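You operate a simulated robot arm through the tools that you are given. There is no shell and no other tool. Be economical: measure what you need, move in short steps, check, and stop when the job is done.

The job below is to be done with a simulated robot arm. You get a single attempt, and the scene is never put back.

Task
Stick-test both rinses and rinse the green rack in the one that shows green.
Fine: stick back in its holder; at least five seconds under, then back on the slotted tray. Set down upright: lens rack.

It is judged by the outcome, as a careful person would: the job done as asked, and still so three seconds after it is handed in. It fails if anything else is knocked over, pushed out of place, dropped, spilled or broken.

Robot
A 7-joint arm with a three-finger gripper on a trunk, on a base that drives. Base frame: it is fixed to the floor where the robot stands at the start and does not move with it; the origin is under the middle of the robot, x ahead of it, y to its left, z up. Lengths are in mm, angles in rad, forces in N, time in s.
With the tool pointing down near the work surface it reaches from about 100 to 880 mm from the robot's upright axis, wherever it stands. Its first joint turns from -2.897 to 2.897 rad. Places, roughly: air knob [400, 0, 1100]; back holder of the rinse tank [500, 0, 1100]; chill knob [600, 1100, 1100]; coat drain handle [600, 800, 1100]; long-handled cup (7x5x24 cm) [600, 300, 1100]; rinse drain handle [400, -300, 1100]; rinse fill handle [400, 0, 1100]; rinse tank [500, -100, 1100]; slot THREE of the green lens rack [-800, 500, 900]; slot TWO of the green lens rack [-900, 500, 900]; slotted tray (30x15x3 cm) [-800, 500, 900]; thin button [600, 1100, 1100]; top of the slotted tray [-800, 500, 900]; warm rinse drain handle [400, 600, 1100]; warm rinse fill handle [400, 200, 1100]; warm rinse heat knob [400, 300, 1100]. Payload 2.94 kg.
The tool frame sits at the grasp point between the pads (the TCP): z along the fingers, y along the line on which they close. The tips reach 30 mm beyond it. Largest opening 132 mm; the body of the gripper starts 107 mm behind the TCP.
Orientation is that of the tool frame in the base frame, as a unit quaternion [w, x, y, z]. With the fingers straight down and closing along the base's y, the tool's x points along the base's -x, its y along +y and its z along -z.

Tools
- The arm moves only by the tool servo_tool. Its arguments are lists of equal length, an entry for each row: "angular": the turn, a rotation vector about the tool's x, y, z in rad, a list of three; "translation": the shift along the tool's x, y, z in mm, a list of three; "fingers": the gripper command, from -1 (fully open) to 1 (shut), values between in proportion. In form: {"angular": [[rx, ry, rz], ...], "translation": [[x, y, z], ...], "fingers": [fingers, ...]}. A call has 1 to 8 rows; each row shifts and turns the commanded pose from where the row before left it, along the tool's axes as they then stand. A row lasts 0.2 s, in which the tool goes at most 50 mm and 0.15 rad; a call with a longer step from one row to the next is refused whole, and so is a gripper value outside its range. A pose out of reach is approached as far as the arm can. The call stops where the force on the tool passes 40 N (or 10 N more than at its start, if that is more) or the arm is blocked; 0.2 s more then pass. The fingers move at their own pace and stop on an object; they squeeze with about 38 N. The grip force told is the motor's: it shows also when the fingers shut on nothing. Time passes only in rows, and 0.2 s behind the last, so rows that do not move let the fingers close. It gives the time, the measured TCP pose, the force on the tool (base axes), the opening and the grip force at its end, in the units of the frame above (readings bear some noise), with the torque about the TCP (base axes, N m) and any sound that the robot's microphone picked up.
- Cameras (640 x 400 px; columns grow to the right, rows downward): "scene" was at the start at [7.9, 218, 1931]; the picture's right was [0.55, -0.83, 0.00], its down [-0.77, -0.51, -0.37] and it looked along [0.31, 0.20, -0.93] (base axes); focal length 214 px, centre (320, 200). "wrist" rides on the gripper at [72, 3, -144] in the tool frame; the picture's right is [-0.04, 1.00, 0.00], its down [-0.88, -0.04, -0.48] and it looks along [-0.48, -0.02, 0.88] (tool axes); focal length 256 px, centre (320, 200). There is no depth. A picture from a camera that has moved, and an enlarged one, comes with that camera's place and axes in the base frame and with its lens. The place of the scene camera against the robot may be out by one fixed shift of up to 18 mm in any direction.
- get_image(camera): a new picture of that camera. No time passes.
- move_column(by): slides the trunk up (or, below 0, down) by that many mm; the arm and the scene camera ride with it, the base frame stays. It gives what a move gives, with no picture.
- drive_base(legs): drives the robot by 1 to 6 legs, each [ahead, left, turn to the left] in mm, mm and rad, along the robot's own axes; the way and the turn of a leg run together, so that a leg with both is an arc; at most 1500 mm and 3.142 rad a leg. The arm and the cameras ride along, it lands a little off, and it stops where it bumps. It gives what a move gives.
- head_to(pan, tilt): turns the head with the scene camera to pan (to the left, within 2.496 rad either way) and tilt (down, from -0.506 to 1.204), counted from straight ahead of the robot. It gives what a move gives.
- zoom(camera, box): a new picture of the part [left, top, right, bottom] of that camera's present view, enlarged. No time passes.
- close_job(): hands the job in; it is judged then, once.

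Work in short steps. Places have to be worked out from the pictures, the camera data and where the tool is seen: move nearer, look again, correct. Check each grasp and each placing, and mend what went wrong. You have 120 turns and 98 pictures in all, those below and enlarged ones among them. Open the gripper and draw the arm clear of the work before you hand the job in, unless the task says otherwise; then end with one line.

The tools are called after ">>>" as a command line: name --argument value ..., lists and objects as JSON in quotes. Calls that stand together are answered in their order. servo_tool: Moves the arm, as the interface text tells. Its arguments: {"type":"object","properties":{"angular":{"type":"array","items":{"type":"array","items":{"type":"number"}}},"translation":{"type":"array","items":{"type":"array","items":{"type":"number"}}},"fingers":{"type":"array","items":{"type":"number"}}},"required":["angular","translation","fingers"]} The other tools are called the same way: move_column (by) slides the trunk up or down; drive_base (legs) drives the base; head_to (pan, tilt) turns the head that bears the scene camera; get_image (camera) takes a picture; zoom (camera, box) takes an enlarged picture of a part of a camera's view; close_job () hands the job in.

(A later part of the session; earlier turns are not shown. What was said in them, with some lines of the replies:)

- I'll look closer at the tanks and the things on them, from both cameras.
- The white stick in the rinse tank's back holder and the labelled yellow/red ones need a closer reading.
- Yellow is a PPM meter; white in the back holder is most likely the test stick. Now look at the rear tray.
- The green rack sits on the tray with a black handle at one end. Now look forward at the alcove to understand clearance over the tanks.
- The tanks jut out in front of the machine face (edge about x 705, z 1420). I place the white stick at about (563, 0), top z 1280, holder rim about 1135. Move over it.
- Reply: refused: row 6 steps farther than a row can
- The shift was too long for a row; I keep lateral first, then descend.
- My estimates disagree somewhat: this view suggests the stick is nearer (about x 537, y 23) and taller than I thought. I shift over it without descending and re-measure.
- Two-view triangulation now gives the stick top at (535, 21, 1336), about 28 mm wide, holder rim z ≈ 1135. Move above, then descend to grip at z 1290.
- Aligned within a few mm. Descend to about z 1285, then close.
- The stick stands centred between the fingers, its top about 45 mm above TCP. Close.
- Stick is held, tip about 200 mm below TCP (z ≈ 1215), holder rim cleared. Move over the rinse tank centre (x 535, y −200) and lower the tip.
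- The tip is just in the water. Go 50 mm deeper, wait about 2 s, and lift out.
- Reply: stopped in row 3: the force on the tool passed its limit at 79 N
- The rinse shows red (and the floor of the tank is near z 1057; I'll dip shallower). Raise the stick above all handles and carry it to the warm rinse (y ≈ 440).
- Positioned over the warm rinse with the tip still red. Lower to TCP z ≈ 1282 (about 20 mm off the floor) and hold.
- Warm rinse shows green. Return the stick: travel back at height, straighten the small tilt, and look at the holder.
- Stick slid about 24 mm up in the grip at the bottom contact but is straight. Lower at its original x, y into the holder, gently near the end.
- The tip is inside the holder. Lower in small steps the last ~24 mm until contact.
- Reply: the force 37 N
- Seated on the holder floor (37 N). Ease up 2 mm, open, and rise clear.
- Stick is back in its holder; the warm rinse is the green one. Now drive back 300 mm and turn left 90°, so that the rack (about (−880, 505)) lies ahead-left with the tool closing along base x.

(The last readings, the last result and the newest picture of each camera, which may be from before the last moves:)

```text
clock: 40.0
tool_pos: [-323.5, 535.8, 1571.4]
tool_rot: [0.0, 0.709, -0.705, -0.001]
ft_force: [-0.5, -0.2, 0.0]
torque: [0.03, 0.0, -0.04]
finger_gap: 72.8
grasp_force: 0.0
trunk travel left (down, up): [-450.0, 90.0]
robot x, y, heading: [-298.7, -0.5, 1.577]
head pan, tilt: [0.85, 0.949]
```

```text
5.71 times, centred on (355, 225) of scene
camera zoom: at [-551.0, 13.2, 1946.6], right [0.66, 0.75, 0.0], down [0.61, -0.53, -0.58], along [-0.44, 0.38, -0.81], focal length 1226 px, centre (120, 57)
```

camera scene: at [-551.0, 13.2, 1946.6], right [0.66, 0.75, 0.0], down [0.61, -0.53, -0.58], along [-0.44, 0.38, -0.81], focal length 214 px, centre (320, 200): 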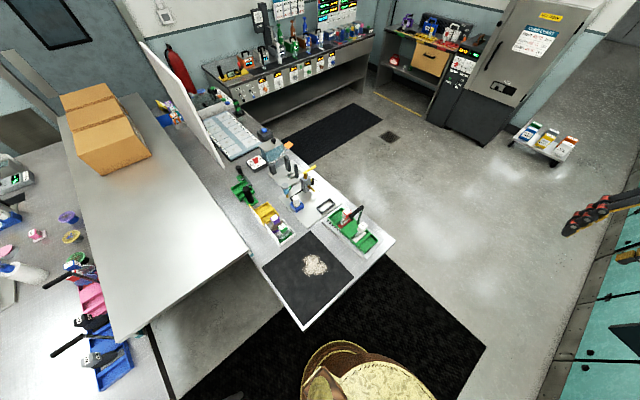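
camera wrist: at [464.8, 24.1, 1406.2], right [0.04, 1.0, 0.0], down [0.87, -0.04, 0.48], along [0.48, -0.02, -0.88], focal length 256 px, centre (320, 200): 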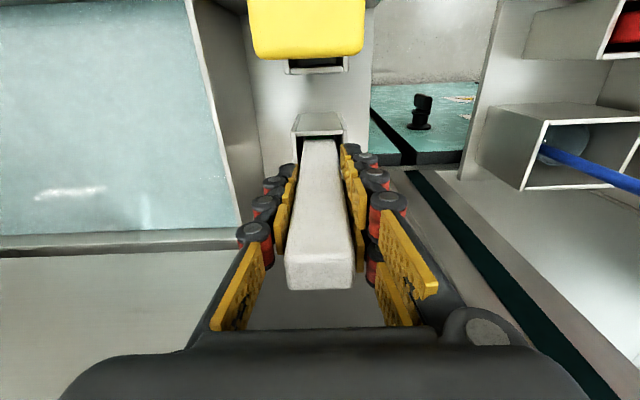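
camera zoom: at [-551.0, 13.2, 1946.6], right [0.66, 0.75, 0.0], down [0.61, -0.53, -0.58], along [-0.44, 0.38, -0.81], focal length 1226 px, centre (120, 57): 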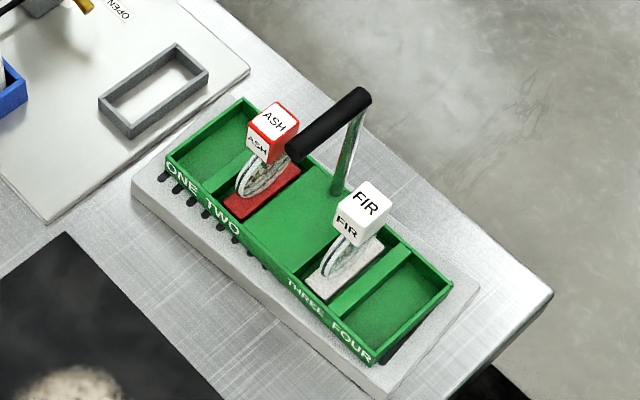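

The rack is axis-aligned, spanning x −985…−715, y 440…547; its L-shaped handle bar runs along y at x ≈ −854, z ≈ 1080, y 465…548. Move the tool over there, staying high.

>>> servo_tool --angular '[[0, 0, 0], [0, 0, 0], [0, 0, 0], [0, 0, 0], [0, 0, 0], [0, 0, 0], [0, 0, 0], [0, 0, 0]]' --translation '[[4, 47, 10], [4, 47, 10], [4, 47, 10], [4, 47, 10], [4, 47, 10], [4, 47, 10], [4, 47, 10], [4, 47, 10]]' --fingers '[-0.1, 0, 0, 0, 0, 0, 0, 0]'

>>> servo_tool --angular '[[0, 0, 0], [0, 0, 0], [0, 0, 0], [0, 0, 0], [0, 0, 0], [0, 0, 0], [0, 0, 0]]' --translation '[[0, 40, 20], [0, 40, 20], [0, 40, 20], [0, 25, 40], [0, 0, 45], [0, 0, 45], [20, 0, 40]]' --fingers '[0, 0, 0, 0, 0, 0, 0]'

>>> get_image --camera "wrist"

>>> zoom --camera "scene" --box '[280, 150, 440, 270]'

```text
clock: 41.8
tool_pos: [-700.8, 501.6, 1492.2]
tool_rot: [0.0, 0.709, -0.705, -0.001]
ft_force: [-0.5, 0.5, 0.3]
torque: [0.0, -0.07, 0.04]
finger_gap: 66.0
grasp_force: 0.0
trunk travel left (down, up): [-450.0, 90.0]
robot x, y, heading: [-295.3, -3.2, 1.574]
head pan, tilt: [0.85, 0.949]
```

```text
clock: 43.4
tool_pos: [-845.4, 483.9, 1263.0]
tool_rot: [0.0, 0.709, -0.706, -0.003]
ft_force: [0.3, 0.7, -0.1]
torque: [-0.01, -0.01, 0.0]
finger_gap: 66.2
grasp_force: 0.1
trunk travel left (down, up): [-450.0, 90.0]
robot x, y, heading: [-298.5, -3.0, 1.577]
head pan, tilt: [0.85, 0.949]
```

```text
63 pictures are left
camera wrist: at [-845.2, 410.9, 1407.1], right [-1.0, 0.04, 0.0], down [0.03, 0.88, 0.48], along [0.02, 0.48, -0.88], focal length 256 px, centre (320, 200)
```

wrist: 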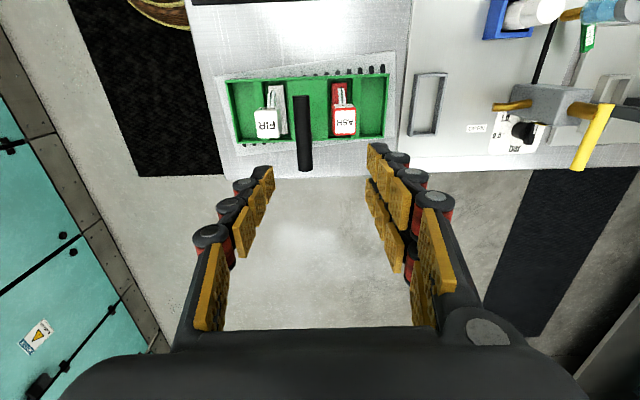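

```text
3.33 times, centred on (360, 210) of scene
camera zoom: at [-551.6, 12.3, 1946.6], right [0.66, 0.76, 0.0], down [0.61, -0.53, -0.58], along [-0.44, 0.38, -0.81], focal length 715 px, centre (187, 167)
```

zoom: 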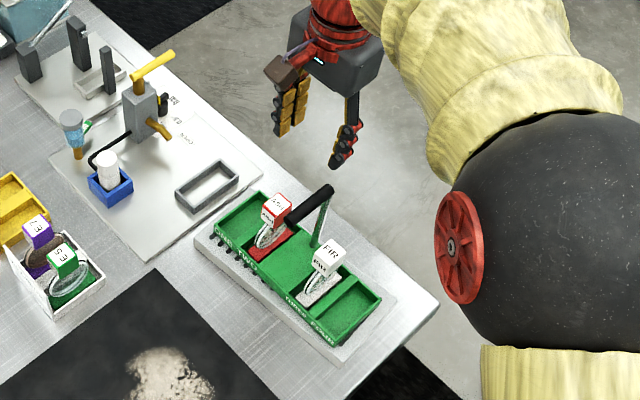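

The wrist view puts the bar nearer x ≈ −820 (rack −957…−686). Correct x by +25, drop 60 mm and re-measure for its height.

>>> servo_tool --angular '[[0, 0, 0], [0, 0, 0], [0, 0, 0]]' --translation '[[0, -25, 0], [0, 0, 30], [0, 0, 30]]' --fingers '[0, 0, 0]'

>>> get_image --camera "wrist"

```text
clock: 44.1
tool_pos: [-821.8, 482.1, 1202.7]
tool_rot: [0.0, 0.709, -0.705, -0.003]
ft_force: [-0.4, 0.7, 0.9]
torque: [-0.01, -0.02, 0.01]
finger_gap: 66.0
grasp_force: 0.1
trunk travel left (down, up): [-450.0, 90.0]
robot x, y, heading: [-295.9, 0.9, 1.575]
head pan, tilt: [0.85, 0.949]
```

```text
61 pictures are left
camera wrist: at [-821.8, 409.6, 1347.3], right [-1.0, 0.04, 0.0], down [0.03, 0.88, 0.48], along [0.02, 0.48, -0.88], focal length 256 px, centre (320, 200)
```

wrist: 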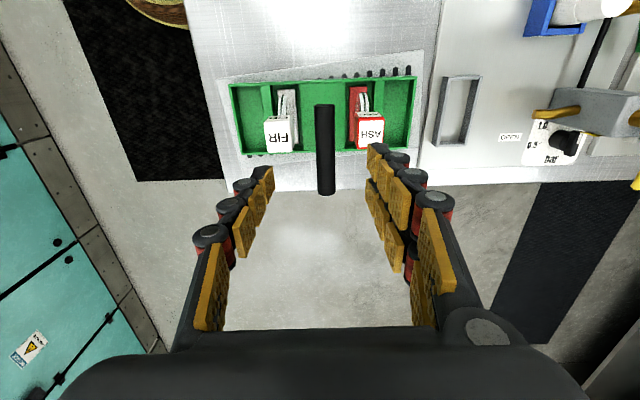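

Bar: x ≈ −823, y 450…531, z ≈ 1090–1107. Shift +10 in y and lower to z 1125 to check.

>>> servo_tool --angular '[[0, 0, 0], [0, 0, 0], [0, 0, 0]]' --translation '[[-10, 1, 26], [0, 0, 26], [0, 0, 26]]' --fingers '[0, 0, 0]'

>>> get_image --camera "wrist"

>>> zoom --camera "scene" --box '[300, 160, 420, 260]'

```text
clock: 45.0
tool_pos: [-822.0, 493.0, 1124.2]
tool_rot: [0.0, 0.709, -0.705, -0.001]
ft_force: [-0.6, 0.6, -0.2]
torque: [-0.05, -0.06, -0.04]
finger_gap: 66.0
grasp_force: 0.1
trunk travel left (down, up): [-450.0, 90.0]
robot x, y, heading: [-295.6, -0.2, 1.577]
head pan, tilt: [0.85, 0.949]
```

```text
60 pictures are left
camera wrist: at [-823.3, 420.5, 1268.5], right [-1.0, 0.04, 0.0], down [0.03, 0.88, 0.48], along [0.02, 0.48, -0.88], focal length 256 px, centre (320, 200)
```

wrist: 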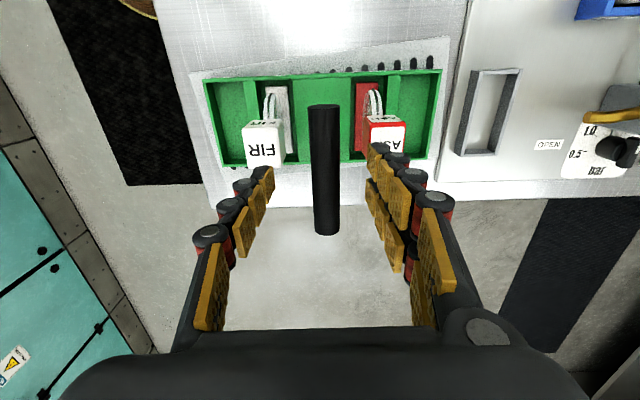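

```text
4.00 times, centred on (360, 210) of scene
camera zoom: at [-552.1, 14.0, 1946.4], right [0.66, 0.76, 0.0], down [0.61, -0.53, -0.58], along [-0.44, 0.38, -0.81], focal length 858 px, centre (160, 160)
```

zoom: 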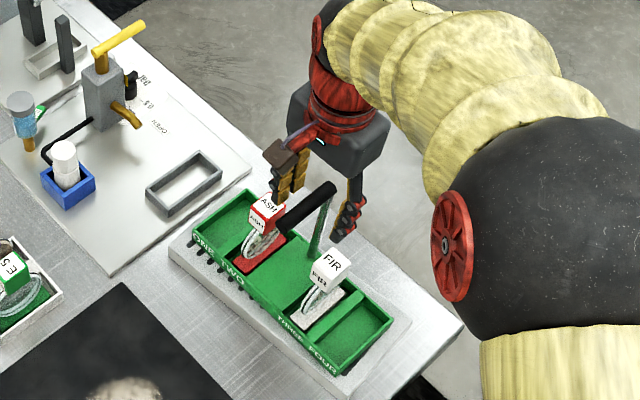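

Bar sits at about TCP height (z ≈ 1110–1125), centred between the fingers. Lower 12 mm and close.

>>> servo_tool --angular '[[0, 0, 0], [0, 0, 0], [0, 0, 0], [0, 0, 0], [0, 0, 0], [0, 0, 0]]' --translation '[[0, 1, 12], [0, 0, 0], [0, 0, 0], [0, 0, 0], [0, 0, 0], [0, 0, 0]]' --fingers '[0, 0.5, 1, 1, 1, 1]'

>>> get_image --camera "wrist"

>>> zoom --camera "scene" --box '[320, 180, 410, 260]'

```text
clock: 46.4
tool_pos: [-823.4, 493.1, 1111.0]
tool_rot: [0.0, 0.71, -0.704, -0.001]
ft_force: [-1.6, 0.1, 0.1]
torque: [-0.03, -0.24, -0.04]
finger_gap: 16.1
grasp_force: 27.2
trunk travel left (down, up): [-450.0, 90.0]
robot x, y, heading: [-296.7, 0.2, 1.576]
head pan, tilt: [0.85, 0.949]
```

```text
58 pictures are left
camera wrist: at [-823.7, 419.5, 1256.8], right [-1.0, 0.04, 0.0], down [0.03, 0.88, 0.48], along [0.02, 0.48, -0.88], focal length 256 px, centre (320, 200)
```

wrist: 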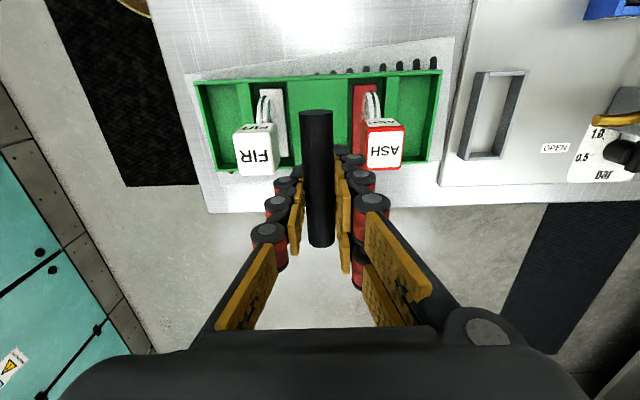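

```text
5.00 times, centred on (365, 220) of scene
camera zoom: at [-551.7, 13.1, 1946.5], right [0.66, 0.76, 0.0], down [0.61, -0.53, -0.58], along [-0.44, 0.38, -0.81], focal length 1072 px, centre (95, 100)
```

zoom: 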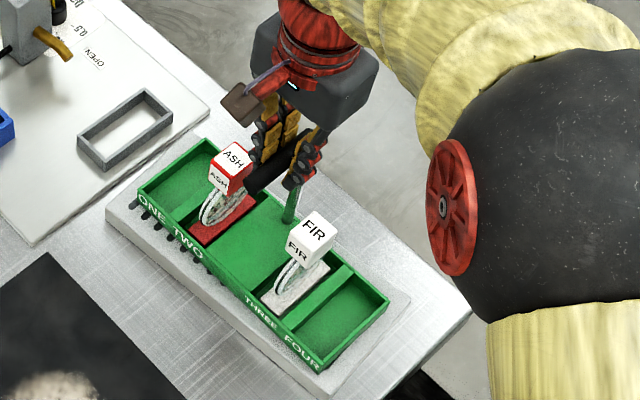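

Bar gripped (gap 16 mm). Lift gently 20 mm and check weight and tilt.

>>> servo_tool --angular '[[0, 0, 0], [0, 0, 0], [0, 0, 0], [0, 0, 0], [0, 0, 0]]' --translation '[[0, 0, 0], [0, 0, -5], [0, 0, -7], [0, 0, -8], [0, 0, 0]]' --fingers '[1, 1, 1, 1, 1]'

>>> get_image --camera "wrist"

>>> zoom --camera "scene" --box '[320, 180, 410, 260]'

```text
clock: 47.5
tool_pos: [-822.7, 491.5, 1132.2]
tool_rot: [0.001, 0.709, -0.705, 0.0]
ft_force: [0.1, -0.8, -4.5]
torque: [0.05, 0.01, 0.01]
finger_gap: 15.7
grasp_force: 38.0
trunk travel left (down, up): [-450.0, 90.0]
robot x, y, heading: [-298.0, 1.3, 1.576]
head pan, tilt: [0.85, 0.949]
```

```text
56 pictures are left
camera wrist: at [-822.2, 419.4, 1276.6], right [-1.0, 0.04, 0.0], down [0.03, 0.88, 0.48], along [0.02, 0.48, -0.88], focal length 256 px, centre (320, 200)
```

wrist: 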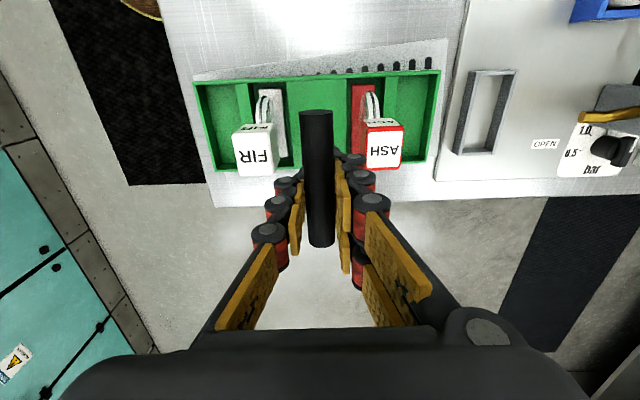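

```text
5.00 times, centred on (365, 220) of scene
camera zoom: at [-552.1, 13.8, 1946.4], right [0.66, 0.76, 0.0], down [0.61, -0.53, -0.58], along [-0.44, 0.38, -0.81], focal length 1072 px, centre (95, 100)
```

zoom: 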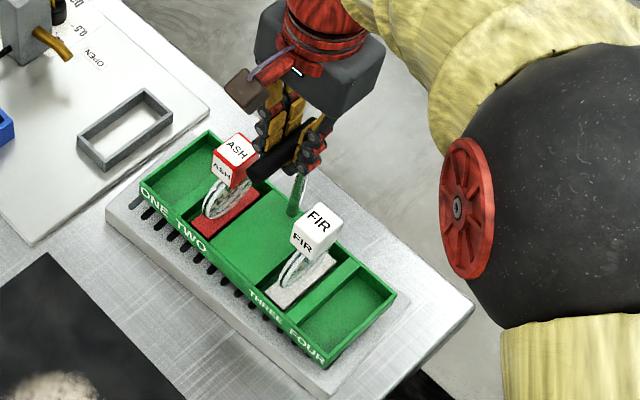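

Lifted level, about 0.45 kg. Raise high, then turn right back to the tanks.

>>> servo_tool --angular '[[0, 0, 0], [0, 0, 0], [0, 0, 0], [0, 0, 0], [0, 0, 0], [0, 0, 0], [0, 0, 0], [0, 0, 0]]' --translation '[[0, 0, -45], [0, 0, -45], [0, 0, -45], [0, 0, -45], [0, 0, -48], [0, 0, -48], [0, 0, -48], [0, 0, -48]]' --fingers '[1, 1, 1, 1, 1, 1, 1, 1]'

>>> drive_base --legs '[[0, 0, -1.576]]'

>>> head_to --pan 0.4 --tilt 0.8

>>> get_image --camera "scene"

```text
clock: 49.4
tool_pos: [-818.7, 491.0, 1502.0]
tool_rot: [0.0, 0.709, -0.706, 0.0]
ft_force: [0.3, -0.4, -5.4]
torque: [0.0, 0.01, -0.03]
finger_gap: 16.2
grasp_force: 37.8
trunk travel left (down, up): [-450.0, 90.0]
robot x, y, heading: [-292.7, 1.2, 1.574]
head pan, tilt: [0.85, 0.949]
```

```text
clock: 53.6
tool_pos: [207.2, 513.4, 1502.9]
tool_rot: [0.001, 0.007, 1.0, 0.001]
ft_force: [-1.1, -0.8, -4.5]
torque: [0.01, -0.03, -0.01]
finger_gap: 16.3
grasp_force: 37.9
trunk travel left (down, up): [-450.0, 90.0]
robot x, y, heading: [-296.6, -0.4, -0.014]
head pan, tilt: [0.85, 0.949]
```

```text
clock: 54.5
tool_pos: [205.9, 513.6, 1503.8]
tool_rot: [0.001, 0.007, 1.0, 0.0]
ft_force: [-0.5, 1.0, -3.7]
torque: [0.0, -0.05, 0.01]
finger_gap: 16.2
grasp_force: 37.5
trunk travel left (down, up): [-450.0, 90.0]
robot x, y, heading: [-296.9, -1.9, -0.011]
head pan, tilt: [0.4, 0.799]
```

```text
54 pictures are left
camera scene: at [-257.9, 217.8, 1958.0], right [0.38, -0.93, 0.0], down [-0.66, -0.27, -0.7], along [0.65, 0.26, -0.72], focal length 214 px, centre (320, 200)
```

scene: 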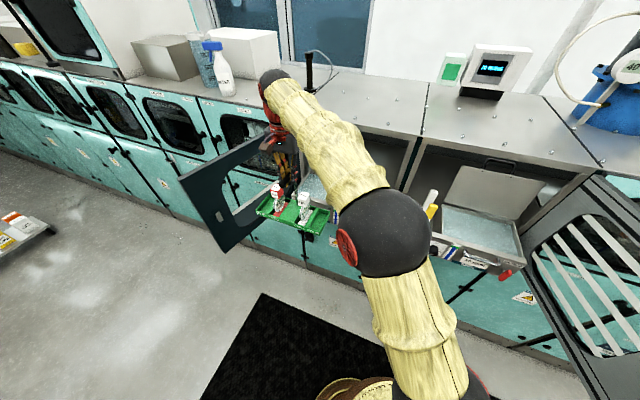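

The rack hangs level. The open door's outer edge is at y ≈ 800, so the rack (y up to ≈ 650) clears it. Drive forward 297 mm.

>>> drive_base --legs '[[297, 2, 0.012]]'

>>> get_image --camera "wrist"

>>> get_image --camera "scene"

```text
clock: 56.6
tool_pos: [506.1, 515.7, 1502.6]
tool_rot: [-0.001, 0.004, 1.0, 0.0]
ft_force: [1.5, 0.3, -4.7]
torque: [-0.02, 0.02, 0.04]
finger_gap: 16.1
grasp_force: 38.3
trunk travel left (down, up): [-450.0, 90.0]
robot x, y, heading: [5.3, -3.3, -0.01]
head pan, tilt: [0.4, 0.799]
```

```text
53 pictures are left
camera wrist: at [435.5, 519.3, 1646.8], right [0.05, 1.0, 0.0], down [0.88, -0.04, 0.48], along [0.47, -0.02, -0.88], focal length 256 px, centre (320, 200)
```

wrist: 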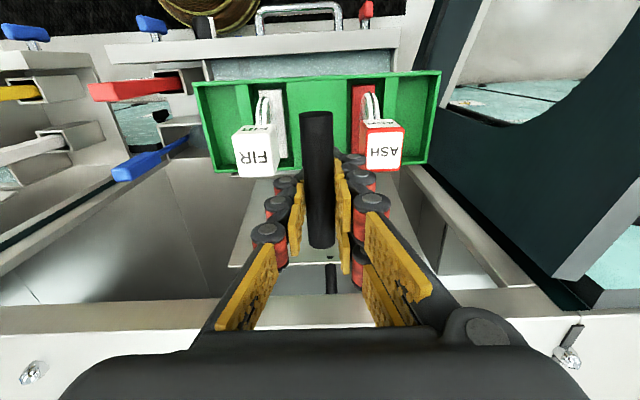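

```text
52 pictures are left
camera scene: at [44.3, 216.9, 1958.0], right [0.38, -0.92, 0.0], down [-0.66, -0.27, -0.7], along [0.64, 0.27, -0.72], focal length 214 px, centre (320, 200)
```

scene: 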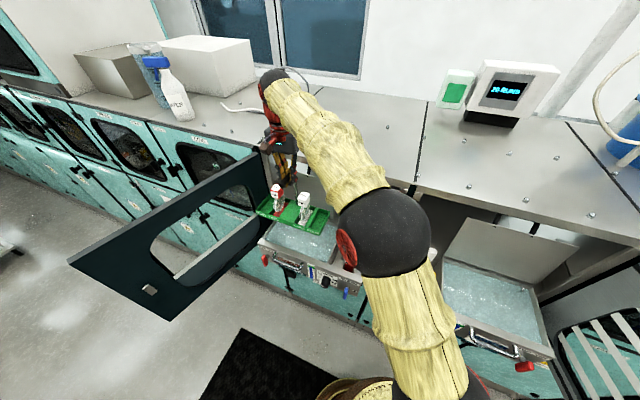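

Warm tank interior: x 425…650, y 318…648, centre (538, 483). Shift the rack there and lower part way to check.

>>> servo_tool --angular '[[0, 0, 0], [0, 0, 0], [0, 0, 0], [0, 0, 0]]' --translation '[[-28, -33, 0], [0, 0, 40], [0, 0, 40], [0, 0, 30]]' --fingers '[1, 1, 1, 1]'

>>> get_image --camera "wrist"

>>> zoom --camera "scene" --box '[230, 150, 370, 290]'

```text
clock: 57.6
tool_pos: [531.5, 483.8, 1392.1]
tool_rot: [0.001, 0.003, 1.0, 0.0]
ft_force: [-0.2, 1.5, -4.8]
torque: [-0.01, -0.03, 0.0]
finger_gap: 16.1
grasp_force: 38.3
trunk travel left (down, up): [-450.0, 90.0]
robot x, y, heading: [5.5, 1.9, -0.01]
head pan, tilt: [0.4, 0.799]
```

```text
51 pictures are left
camera wrist: at [461.4, 487.7, 1535.7], right [0.05, 1.0, 0.0], down [0.88, -0.04, 0.48], along [0.48, -0.02, -0.88], focal length 256 px, centre (320, 200)
```

wrist: 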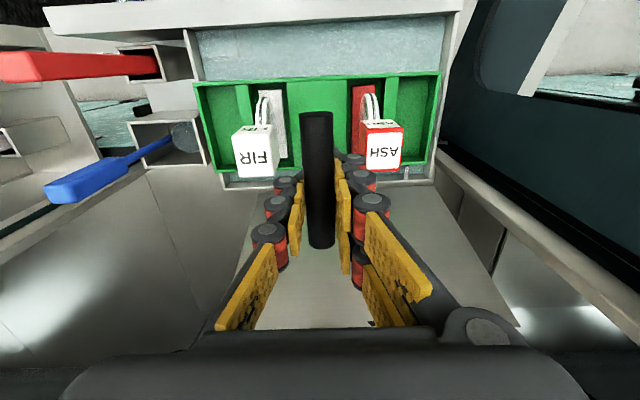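

```text
2.86 times, centred on (300, 220) of scene
camera zoom: at [42.7, 218.4, 1957.8], right [0.38, -0.92, 0.0], down [-0.66, -0.28, -0.7], along [0.64, 0.27, -0.72], focal length 613 px, centre (377, 143)
```

zoom: 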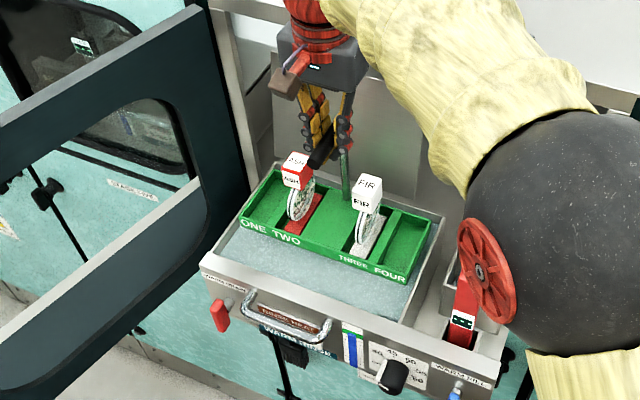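

Rack is level and inside the tank outline. Shift +5 in y and lower into the water in stages.

>>> servo_tool --angular '[[0, 0, 0], [0, 0, 0], [0, 0, 0], [0, 0, 0]]' --translation '[[0, 5, 25], [0, 0, 25], [0, 0, 20], [0, 0, 0]]' --fingers '[1, 1, 1, 1]'

>>> zoom --camera "scene" --box '[230, 150, 370, 290]'

```text
clock: 58.6
tool_pos: [533.0, 487.1, 1324.1]
tool_rot: [0.001, 0.003, 1.0, 0.001]
ft_force: [-0.1, 0.1, -4.3]
torque: [0.01, -0.03, 0.02]
finger_gap: 16.2
grasp_force: 37.6
trunk travel left (down, up): [-450.0, 90.0]
robot x, y, heading: [6.9, -5.3, -0.008]
head pan, tilt: [0.4, 0.799]
```

```text
2.86 times, centred on (300, 220) of scene
camera zoom: at [42.3, 216.3, 1958.2], right [0.38, -0.92, 0.0], down [-0.66, -0.27, -0.7], along [0.64, 0.27, -0.72], focal length 613 px, centre (377, 143)
```

zoom: 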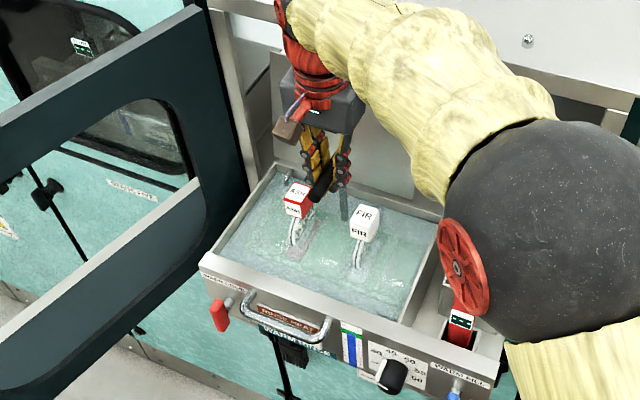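

The rack body is already under. Lower further in small steps, toward the tank floor, so the lenses submerge too.

>>> servo_tool --angular '[[0, 0, 0], [0, 0, 0], [0, 0, 0], [0, 0, 0], [0, 0, 0]]' --translation '[[0, 0, 8], [0, 0, 8], [0, 0, 7], [0, 0, 6], [0, 0, 0]]' --fingers '[1, 1, 1, 1, 1]'

>>> zoom --camera "scene" --box '[230, 150, 370, 290]'

```text
clock: 59.8
tool_pos: [531.5, 487.6, 1295.2]
tool_rot: [0.0, 0.003, 1.0, -0.001]
ft_force: [-0.8, 0.1, -5.3]
torque: [-0.01, -0.03, 0.0]
finger_gap: 16.2
grasp_force: 37.8
trunk travel left (down, up): [-450.0, 90.0]
robot x, y, heading: [6.7, -0.2, -0.005]
head pan, tilt: [0.4, 0.799]
```

```text
2.86 times, centred on (300, 220) of scene
camera zoom: at [42.6, 216.8, 1958.1], right [0.38, -0.92, 0.0], down [-0.66, -0.27, -0.7], along [0.64, 0.27, -0.72], focal length 613 px, centre (377, 143)
```

zoom: 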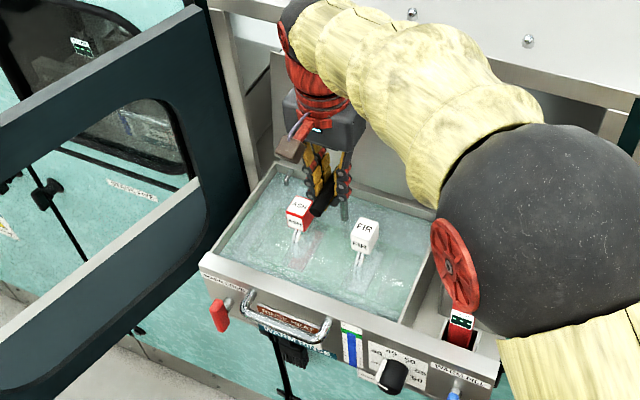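

>>> servo_tool --angular '[[0, 0, 0], [0, 0, 0], [0, 0, 0], [0, 0, 0], [0, 0, 0], [0, 0, 0]]' --translation '[[0, 0, 5], [0, 0, 5], [0, 0, 4], [0, 0, 4], [0, 0, 0], [0, 0, 0]]' --fingers '[1, 1, 1, 1, 1, 1]'

>>> zoom --camera "scene" --box '[230, 150, 370, 290]'

```text
clock: 61.2
tool_pos: [531.4, 486.6, 1276.0]
tool_rot: [0.0, 0.003, 1.0, 0.0]
ft_force: [0.0, -0.1, -4.8]
torque: [0.03, -0.04, -0.01]
finger_gap: 16.1
grasp_force: 37.9
trunk travel left (down, up): [-450.0, 90.0]
robot x, y, heading: [5.8, -3.0, -0.008]
head pan, tilt: [0.4, 0.799]
```

```text
2.86 times, centred on (300, 220) of scene
camera zoom: at [42.7, 216.9, 1958.0], right [0.38, -0.92, 0.0], down [-0.66, -0.27, -0.7], along [0.64, 0.27, -0.72], focal length 613 px, centre (377, 143)
```

zoom: 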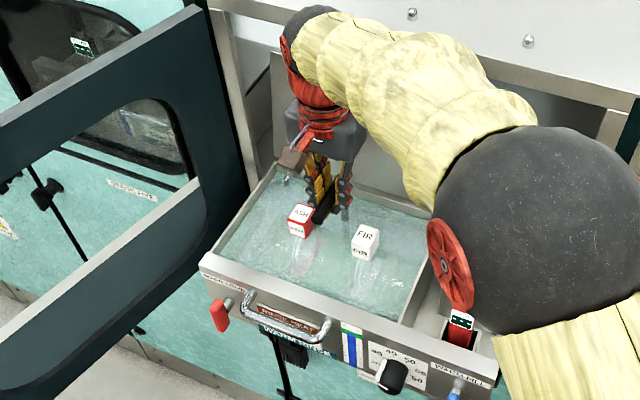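

Lenses are fully under; only the clip tags show. Hold here for over five seconds.

>>> servo_tool --angular '[[0, 0, 0], [0, 0, 0], [0, 0, 0], [0, 0, 0], [0, 0, 0], [0, 0, 0], [0, 0, 0], [0, 0, 0]]' --translation '[[0, 0, 0], [0, 0, 0], [0, 0, 0], [0, 0, 0], [0, 0, 0], [0, 0, 0], [0, 0, 0], [0, 0, 0]]' --fingers '[1, 1, 1, 1, 1, 1, 1, 1]'

>>> servo_tool --angular '[[0, 0, 0], [0, 0, 0], [0, 0, 0], [0, 0, 0], [0, 0, 0], [0, 0, 0], [0, 0, 0], [0, 0, 0]]' --translation '[[0, 0, 0], [0, 0, 0], [0, 0, 0], [0, 0, 0], [0, 0, 0], [0, 0, 0], [0, 0, 0], [0, 0, 0]]' --fingers '[1, 1, 1, 1, 1, 1, 1, 1]'

>>> servo_tool --angular '[[0, 0, 0], [0, 0, 0], [0, 0, 0], [0, 0, 0], [0, 0, 0], [0, 0, 0], [0, 0, 0], [0, 0, 0]]' --translation '[[0, 0, 0], [0, 0, 0], [0, 0, 0], [0, 0, 0], [0, 0, 0], [0, 0, 0], [0, 0, 0], [0, 0, 0]]' --fingers '[1, 1, 1, 1, 1, 1, 1, 1]'

>>> servo_tool --angular '[[0, 0, 0], [0, 0, 0], [0, 0, 0], [0, 0, 0], [0, 0, 0], [0, 0, 0], [0, 0, 0], [0, 0, 0]]' --translation '[[0, 0, 0], [0, 0, 0], [0, 0, 0], [0, 0, 0], [0, 0, 0], [0, 0, 0], [0, 0, 0], [0, 0, 0]]' --fingers '[1, 1, 1, 1, 1, 1, 1, 1]'

>>> servo_tool --angular '[[0, 0, 0], [0, 0, 0], [0, 0, 0], [0, 0, 0], [0, 0, 0], [0, 0, 0], [0, 0, 0], [0, 0, 0]]' --translation '[[0, 0, -15], [0, 0, -20], [0, 0, -25], [0, 0, -25], [0, 0, -35], [0, 0, -35], [0, 0, -35], [0, 0, -36]]' --fingers '[1, 1, 1, 1, 1, 1, 1, 1]'

>>> zoom --camera "scene" --box '[230, 130, 370, 270]'

```text
clock: 63.0
tool_pos: [532.9, 486.9, 1276.6]
tool_rot: [0.0, 0.004, 1.0, 0.0]
ft_force: [0.0, 0.7, -4.0]
torque: [0.02, -0.04, 0.01]
finger_gap: 16.1
grasp_force: 37.6
trunk travel left (down, up): [-450.0, 90.0]
robot x, y, heading: [7.2, -7.1, -0.004]
head pan, tilt: [0.4, 0.799]
```

```text
clock: 64.8
tool_pos: [532.6, 487.8, 1276.7]
tool_rot: [0.0, 0.004, 1.0, 0.0]
ft_force: [0.4, 0.2, -4.7]
torque: [0.03, -0.03, -0.03]
finger_gap: 16.1
grasp_force: 37.8
trunk travel left (down, up): [-450.0, 90.0]
robot x, y, heading: [9.1, -2.9, -0.007]
head pan, tilt: [0.4, 0.799]
```

```text
clock: 66.6
tool_pos: [530.8, 487.4, 1275.8]
tool_rot: [0.0, 0.004, 1.0, -0.001]
ft_force: [-0.2, -0.1, -5.1]
torque: [0.01, -0.05, 0.01]
finger_gap: 15.9
grasp_force: 38.2
trunk travel left (down, up): [-450.0, 90.0]
robot x, y, heading: [4.4, 0.6, -0.006]
head pan, tilt: [0.4, 0.799]
```

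```text
clock: 68.4
tool_pos: [531.1, 487.5, 1276.3]
tool_rot: [0.0, 0.004, 1.0, 0.0]
ft_force: [-0.3, 0.1, -5.1]
torque: [0.03, -0.02, -0.02]
finger_gap: 15.9
grasp_force: 37.6
trunk travel left (down, up): [-450.0, 90.0]
robot x, y, heading: [5.8, -3.8, -0.003]
head pan, tilt: [0.4, 0.799]
```

```text
clock: 70.2
tool_pos: [529.2, 487.6, 1504.6]
tool_rot: [0.0, 0.004, 1.0, 0.0]
ft_force: [-0.7, 1.1, -6.0]
torque: [-0.01, -0.03, -0.02]
finger_gap: 16.1
grasp_force: 38.1
trunk travel left (down, up): [-450.0, 90.0]
robot x, y, heading: [3.3, 2.7, -0.008]
head pan, tilt: [0.4, 0.799]
```

```text
2.86 times, centred on (300, 200) of scene
camera zoom: at [42.0, 216.5, 1958.1], right [0.38, -0.92, 0.0], down [-0.66, -0.27, -0.7], along [0.64, 0.27, -0.72], focal length 613 px, centre (377, 200)
```

zoom: 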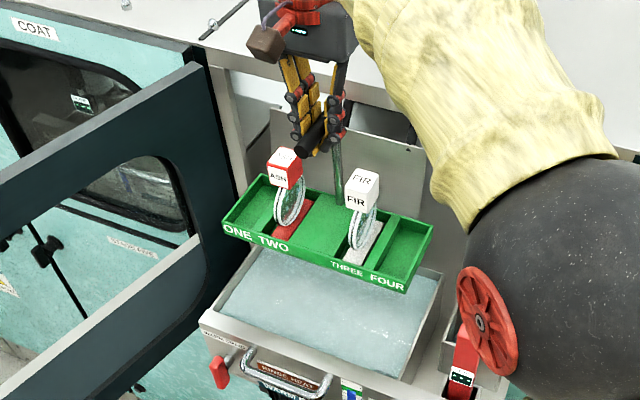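

Rinsed ~9 s in total. Let it drip briefly over the tank, then back up and turn to the table.

>>> servo_tool --angular '[[0, 0, 0], [0, 0, 0], [0, 0, 0], [0, 0, 0], [0, 0, 0], [0, 0, 0], [0, 0, 0], [0, 0, 0]]' --translation '[[0, 0, 0], [0, 0, 0], [0, 0, 0], [0, 0, 0], [0, 0, 0], [0, 0, 0], [0, 0, 0], [0, 0, 0]]' --fingers '[1, 1, 1, 1, 1, 1, 1, 1]'

>>> servo_tool --angular '[[0, 0, 0], [0, 0, 0], [0, 0, 0], [0, 0, 0], [0, 0, 0], [0, 0, 0], [0, 0, 0], [0, 0, 0]]' --translation '[[0, 0, 0], [0, 0, 0], [0, 0, 0], [0, 0, 0], [0, 0, 0], [0, 0, 0], [0, 0, 0], [0, 0, 0]]' --fingers '[1, 1, 1, 1, 1, 1, 1, 1]'

>>> drive_base --legs '[[-301, 0, 0], [0, 0, 1.578]]'

>>> head_to --pan 0.85 --tilt 0.95

>>> get_image --camera "scene"

>>> get_image --camera "wrist"

```text
clock: 72.0
tool_pos: [529.8, 487.6, 1503.5]
tool_rot: [0.001, 0.004, 1.0, 0.0]
ft_force: [-0.1, -0.5, -5.1]
torque: [0.0, -0.04, 0.0]
finger_gap: 16.1
grasp_force: 38.2
trunk travel left (down, up): [-450.0, 90.0]
robot x, y, heading: [6.6, -5.6, -0.006]
head pan, tilt: [0.4, 0.799]
```

```text
clock: 73.8
tool_pos: [531.2, 486.9, 1503.7]
tool_rot: [0.0, 0.004, 1.0, 0.0]
ft_force: [-0.1, 0.0, -4.2]
torque: [-0.06, -0.04, 0.03]
finger_gap: 16.1
grasp_force: 38.5
trunk travel left (down, up): [-450.0, 90.0]
robot x, y, heading: [8.1, -0.6, -0.007]
head pan, tilt: [0.4, 0.799]
```

```text
clock: 79.6
tool_pos: [-769.7, 535.1, 1504.5]
tool_rot: [0.0, -0.696, 0.718, 0.001]
ft_force: [-0.4, -0.1, -5.5]
torque: [0.02, -0.01, 0.0]
finger_gap: 16.4
grasp_force: 37.9
trunk travel left (down, up): [-450.0, 90.0]
robot x, y, heading: [-291.8, 1.6, 1.535]
head pan, tilt: [0.4, 0.799]
```

```text
clock: 80.5
tool_pos: [-768.2, 536.4, 1502.4]
tool_rot: [0.001, -0.697, 0.717, 0.0]
ft_force: [-0.6, -0.2, -5.5]
torque: [0.02, -0.02, -0.01]
finger_gap: 15.9
grasp_force: 37.9
trunk travel left (down, up): [-450.0, 90.0]
robot x, y, heading: [-293.3, 0.7, 1.543]
head pan, tilt: [0.85, 0.949]
```

```text
45 pictures are left
camera scene: at [-546.5, 23.2, 1946.5], right [0.68, 0.73, 0.0], down [0.59, -0.56, -0.58], along [-0.43, 0.4, -0.81], focal length 214 px, centre (320, 200)
```

scene: 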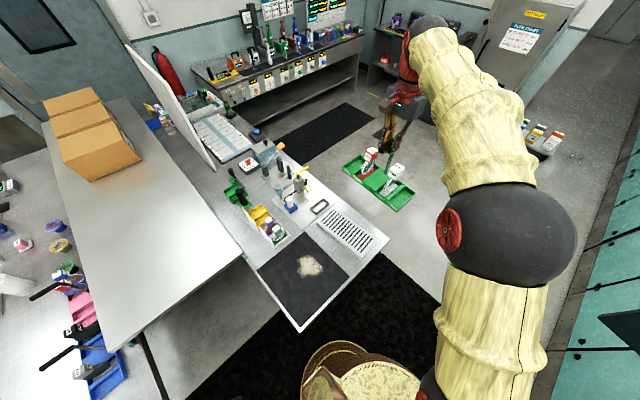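

```text
44 pictures are left
camera wrist: at [-771.7, 463.8, 1647.6], right [-1.0, 0.07, 0.0], down [0.06, 0.88, 0.48], along [0.03, 0.48, -0.88], focal length 256 px, centre (320, 200)
```

wrist: 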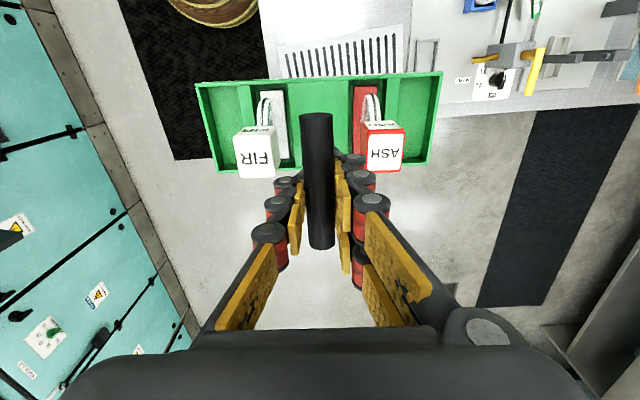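

The rack needs to go back to TCP (−823, 493) with the yaw turned by +0.033 (base). Correct yaw and position, then descend to z ≈ 1200 and check.

>>> servo_tool --angular '[[0, 0, -0.033], [0, 0, 0], [0, 0, 0], [0, 0, 0], [0, 0, 0], [0, 0, 0], [0, 0, 0], [0, 0, 0]]' --translation '[[0, 0, 0], [22, 27, 0], [21, 27, 0], [0, 0, 45], [0, 0, 45], [0, 0, 45], [0, 0, 45], [0, 0, 45]]' --fingers '[1, 1, 1, 1, 1, 1, 1, 1]'

>>> servo_tool --angular '[[0, 0, 0], [0, 0, 0], [0, 0, 0]]' --translation '[[0, 0, 45], [0, 0, 35], [0, 0, 0]]' --fingers '[1, 1, 1]'

>>> get_image --camera "wrist"

>>> zoom --camera "scene" --box '[300, 150, 410, 260]'

```text
clock: 82.3
tool_pos: [-822.6, 493.5, 1280.8]
tool_rot: [0.001, 0.709, -0.705, -0.002]
ft_force: [-0.7, 0.9, -3.6]
torque: [0.01, -0.02, 0.0]
finger_gap: 16.3
grasp_force: 38.1
trunk travel left (down, up): [-450.0, 90.0]
robot x, y, heading: [-292.1, 3.7, 1.537]
head pan, tilt: [0.85, 0.949]
```

```text
clock: 83.1
tool_pos: [-821.8, 493.4, 1200.8]
tool_rot: [0.0, 0.708, -0.706, 0.0]
ft_force: [0.0, 0.0, -5.1]
torque: [0.01, -0.02, -0.01]
finger_gap: 16.1
grasp_force: 38.3
trunk travel left (down, up): [-450.0, 90.0]
robot x, y, heading: [-294.6, -1.5, 1.545]
head pan, tilt: [0.85, 0.949]
```

```text
43 pictures are left
camera wrist: at [-822.5, 421.0, 1344.4], right [-1.0, 0.04, 0.0], down [0.04, 0.88, 0.48], along [0.02, 0.48, -0.88], focal length 256 px, centre (320, 200)
```

wrist: 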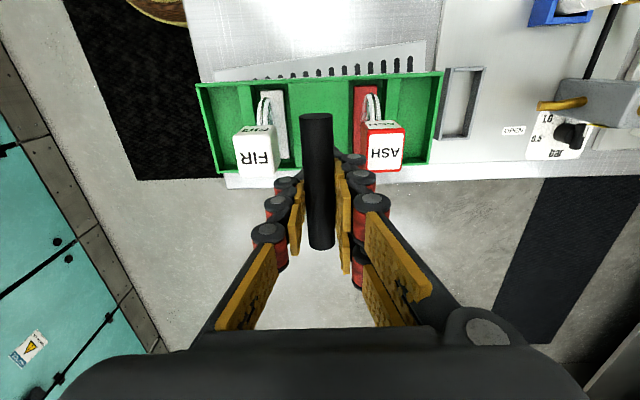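

```text
3.64 times, centred on (355, 205) of scene
camera zoom: at [-546.7, 23.1, 1946.5], right [0.68, 0.73, 0.0], down [0.59, -0.56, -0.58], along [-0.43, 0.4, -0.81], focal length 780 px, centre (193, 182)
```

zoom: 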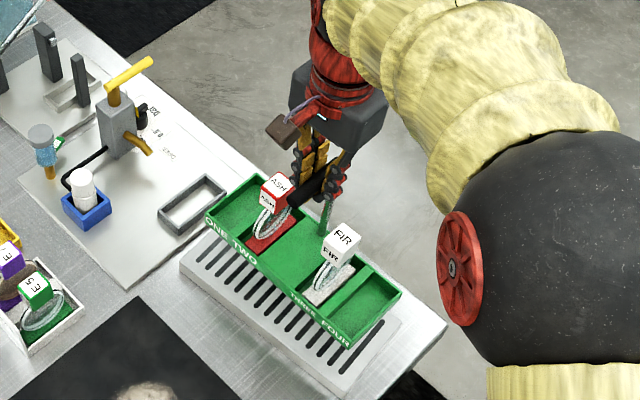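

Pose matches the original pick. Lower to just above the tray, then slow to contact.

>>> servo_tool --angular '[[0, 0, 0], [0, 0, 0], [0, 0, 0], [0, 0, 0], [0, 0, 0], [0, 0, 0]]' --translation '[[0, 0, 35], [0, 0, 30], [0, 0, 13], [0, 0, 6], [0, 0, 3], [0, 0, 0]]' --fingers '[1, 1, 1, 1, 1, 1]'

>>> servo_tool --angular '[[0, 0, 0], [0, 0, 0], [0, 0, 0]]' --translation '[[0, 0, 2], [0, 0, 1], [0, 0, 0]]' --fingers '[1, 1, 1]'

>>> get_image --camera "wrist"

>>> zoom --camera "scene" --box '[310, 170, 400, 260]'

```text
clock: 84.5
tool_pos: [-822.7, 493.5, 1111.2]
tool_rot: [0.0, 0.708, -0.706, -0.001]
ft_force: [-2.3, -0.2, -1.2]
torque: [-0.28, -0.03, -0.06]
finger_gap: 16.2
grasp_force: 37.5
trunk travel left (down, up): [-450.0, 90.0]
robot x, y, heading: [-293.1, 0.0, 1.54]
head pan, tilt: [0.85, 0.949]
```

```text
clock: 85.3
tool_pos: [-822.4, 494.3, 1111.6]
tool_rot: [0.001, 0.708, -0.706, -0.004]
ft_force: [2.5, 0.8, 22.3]
torque: [-0.51, -0.02, -0.06]
finger_gap: 15.9
grasp_force: 37.9
trunk travel left (down, up): [-450.0, 90.0]
robot x, y, heading: [-294.5, -2.1, 1.539]
head pan, tilt: [0.85, 0.949]
```

```text
41 pictures are left
camera wrist: at [-822.7, 420.7, 1256.1], right [-1.0, 0.04, 0.0], down [0.04, 0.88, 0.48], along [0.02, 0.48, -0.88], focal length 256 px, centre (320, 200)
```

wrist: 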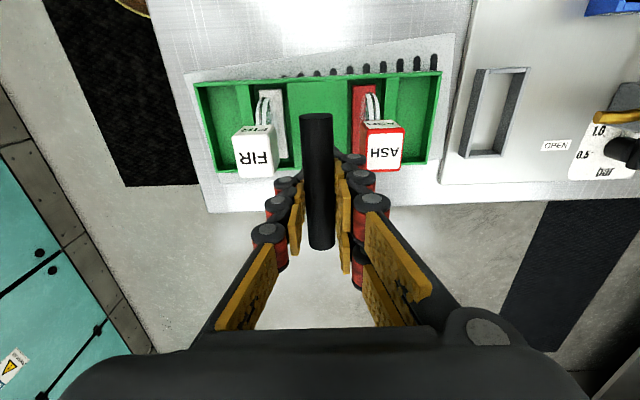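

```text
4.44 times, centred on (355, 215) of scene
camera zoom: at [-544.2, 21.4, 1947.0], right [0.68, 0.73, 0.0], down [0.59, -0.55, -0.58], along [-0.43, 0.4, -0.81], focal length 953 px, centre (164, 133)
```

zoom: 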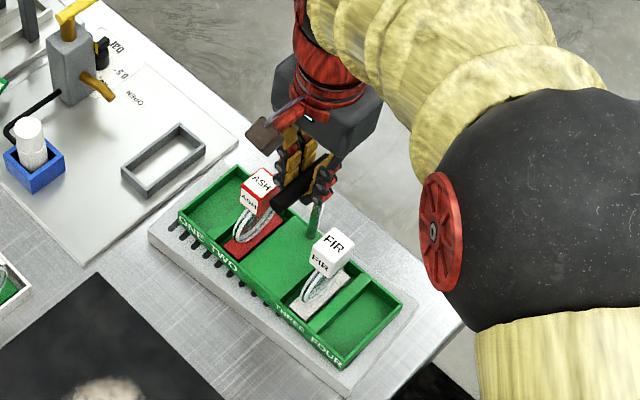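

Seated on the tray with 22 N of contact, just as originally. Ease up 1.5 mm, open partially (to avoid the tags), and rise straight up.

>>> servo_tool --angular '[[0, 0, 0], [0, 0, 0], [0, 0, 0], [0, 0, 0], [0, 0, 0]]' --translation '[[0, 0, -1.5], [0, 0, 0], [0, 0, 0], [0, 0, 0], [0, 0, 0]]' --fingers '[1, 0.4, 0.2, 0.2, 0.2]'

>>> servo_tool --angular '[[0, 0, 0], [0, 0, 0], [0, 0, 0], [0, 0, 0], [0, 0, 0], [0, 0, 0], [0, 0, 0], [0, 0, 0]]' --translation '[[0, 0, -20], [0, 0, -35], [0, 0, -45], [0, 0, -45], [0, 0, -45], [0, 0, -45], [0, 0, -45], [0, 0, -45]]' --fingers '[0.2, 0.2, 0.2, 0, -0.5, -1, -1, -1]'

>>> zoom --camera "scene" --box '[310, 170, 400, 260]'

>>> get_image --camera "wrist"

```text
clock: 86.5
tool_pos: [-823.0, 491.9, 1109.4]
tool_rot: [0.0, 0.709, -0.706, 0.0]
ft_force: [-0.8, -0.9, 0.2]
torque: [0.02, 0.0, 0.03]
finger_gap: 53.1
grasp_force: 0.1
trunk travel left (down, up): [-450.0, 90.0]
robot x, y, heading: [-292.0, -0.9, 1.542]
head pan, tilt: [0.85, 0.949]
```

```text
clock: 88.3
tool_pos: [-821.7, 491.3, 1435.1]
tool_rot: [-0.001, 0.708, -0.707, -0.001]
ft_force: [0.9, -0.6, 0.3]
torque: [-0.01, 0.03, -0.02]
finger_gap: 130.4
grasp_force: 0.0
trunk travel left (down, up): [-450.0, 90.0]
robot x, y, heading: [-294.7, 1.7, 1.544]
head pan, tilt: [0.85, 0.949]
```

```text
4.44 times, centred on (355, 215) of scene
camera zoom: at [-545.6, 22.2, 1946.6], right [0.68, 0.73, 0.0], down [0.59, -0.55, -0.58], along [-0.43, 0.4, -0.81], focal length 953 px, centre (164, 133)
```

zoom: 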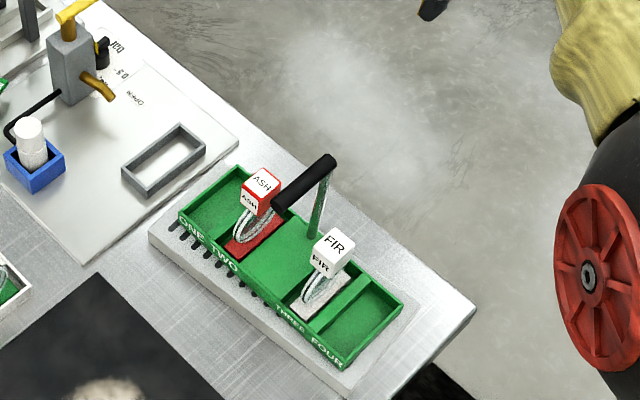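

```text
38 pictures are left
camera wrist: at [-823.0, 418.0, 1579.2], right [-1.0, 0.04, 0.0], down [0.04, 0.88, 0.48], along [0.02, 0.48, -0.88], focal length 256 px, centre (320, 200)
```

wrist: 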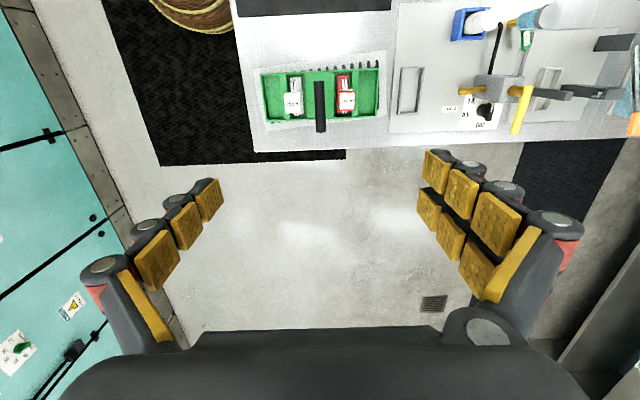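

The rack stands upright on the tray and the arm is clear. A last look at the tanks and the stick.

>>> head_to --pan -1.45 --tilt 0.6

>>> get_image --camera "scene"

```text
clock: 90.4
tool_pos: [-821.8, 491.0, 1434.3]
tool_rot: [-0.001, 0.708, -0.706, -0.001]
ft_force: [-0.4, 1.1, 0.9]
torque: [0.0, -0.02, -0.03]
finger_gap: 131.8
grasp_force: 0.0
trunk travel left (down, up): [-450.0, 90.0]
robot x, y, heading: [-289.5, 1.8, 1.537]
head pan, tilt: [-1.45, 0.6]
```

```text
37 pictures are left
camera scene: at [-405.1, -18.8, 1975.0], right [0.09, -1.0, 0.0], down [-0.56, -0.05, -0.83], along [0.82, 0.07, -0.56], focal length 214 px, centre (320, 200)
```

scene: 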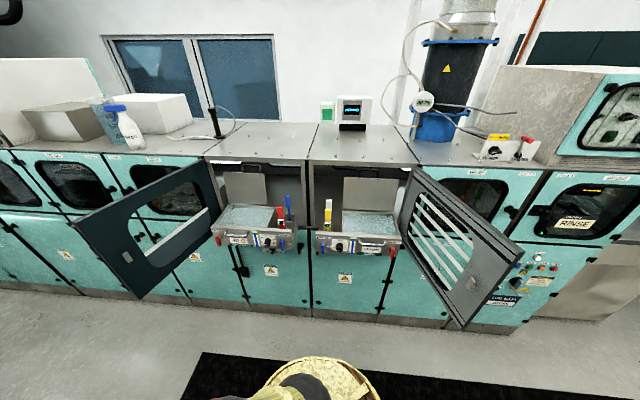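

All is in order; the stick stands in its holder. Handing in.

>>> close_job

```text
The job is handed in.
```

I tested both rinses: the stick showed red in the rinse tank and green in the warm rinse. I put the stick back in its holder, held the green rack under in the warm rinse for more than seven seconds with its lenses covered, then set it upright on the slotted tray. On the first dip the stick hit the bottom of the rinse tank and slid about 24 mm in the grip, but it seated properly when I put it back.
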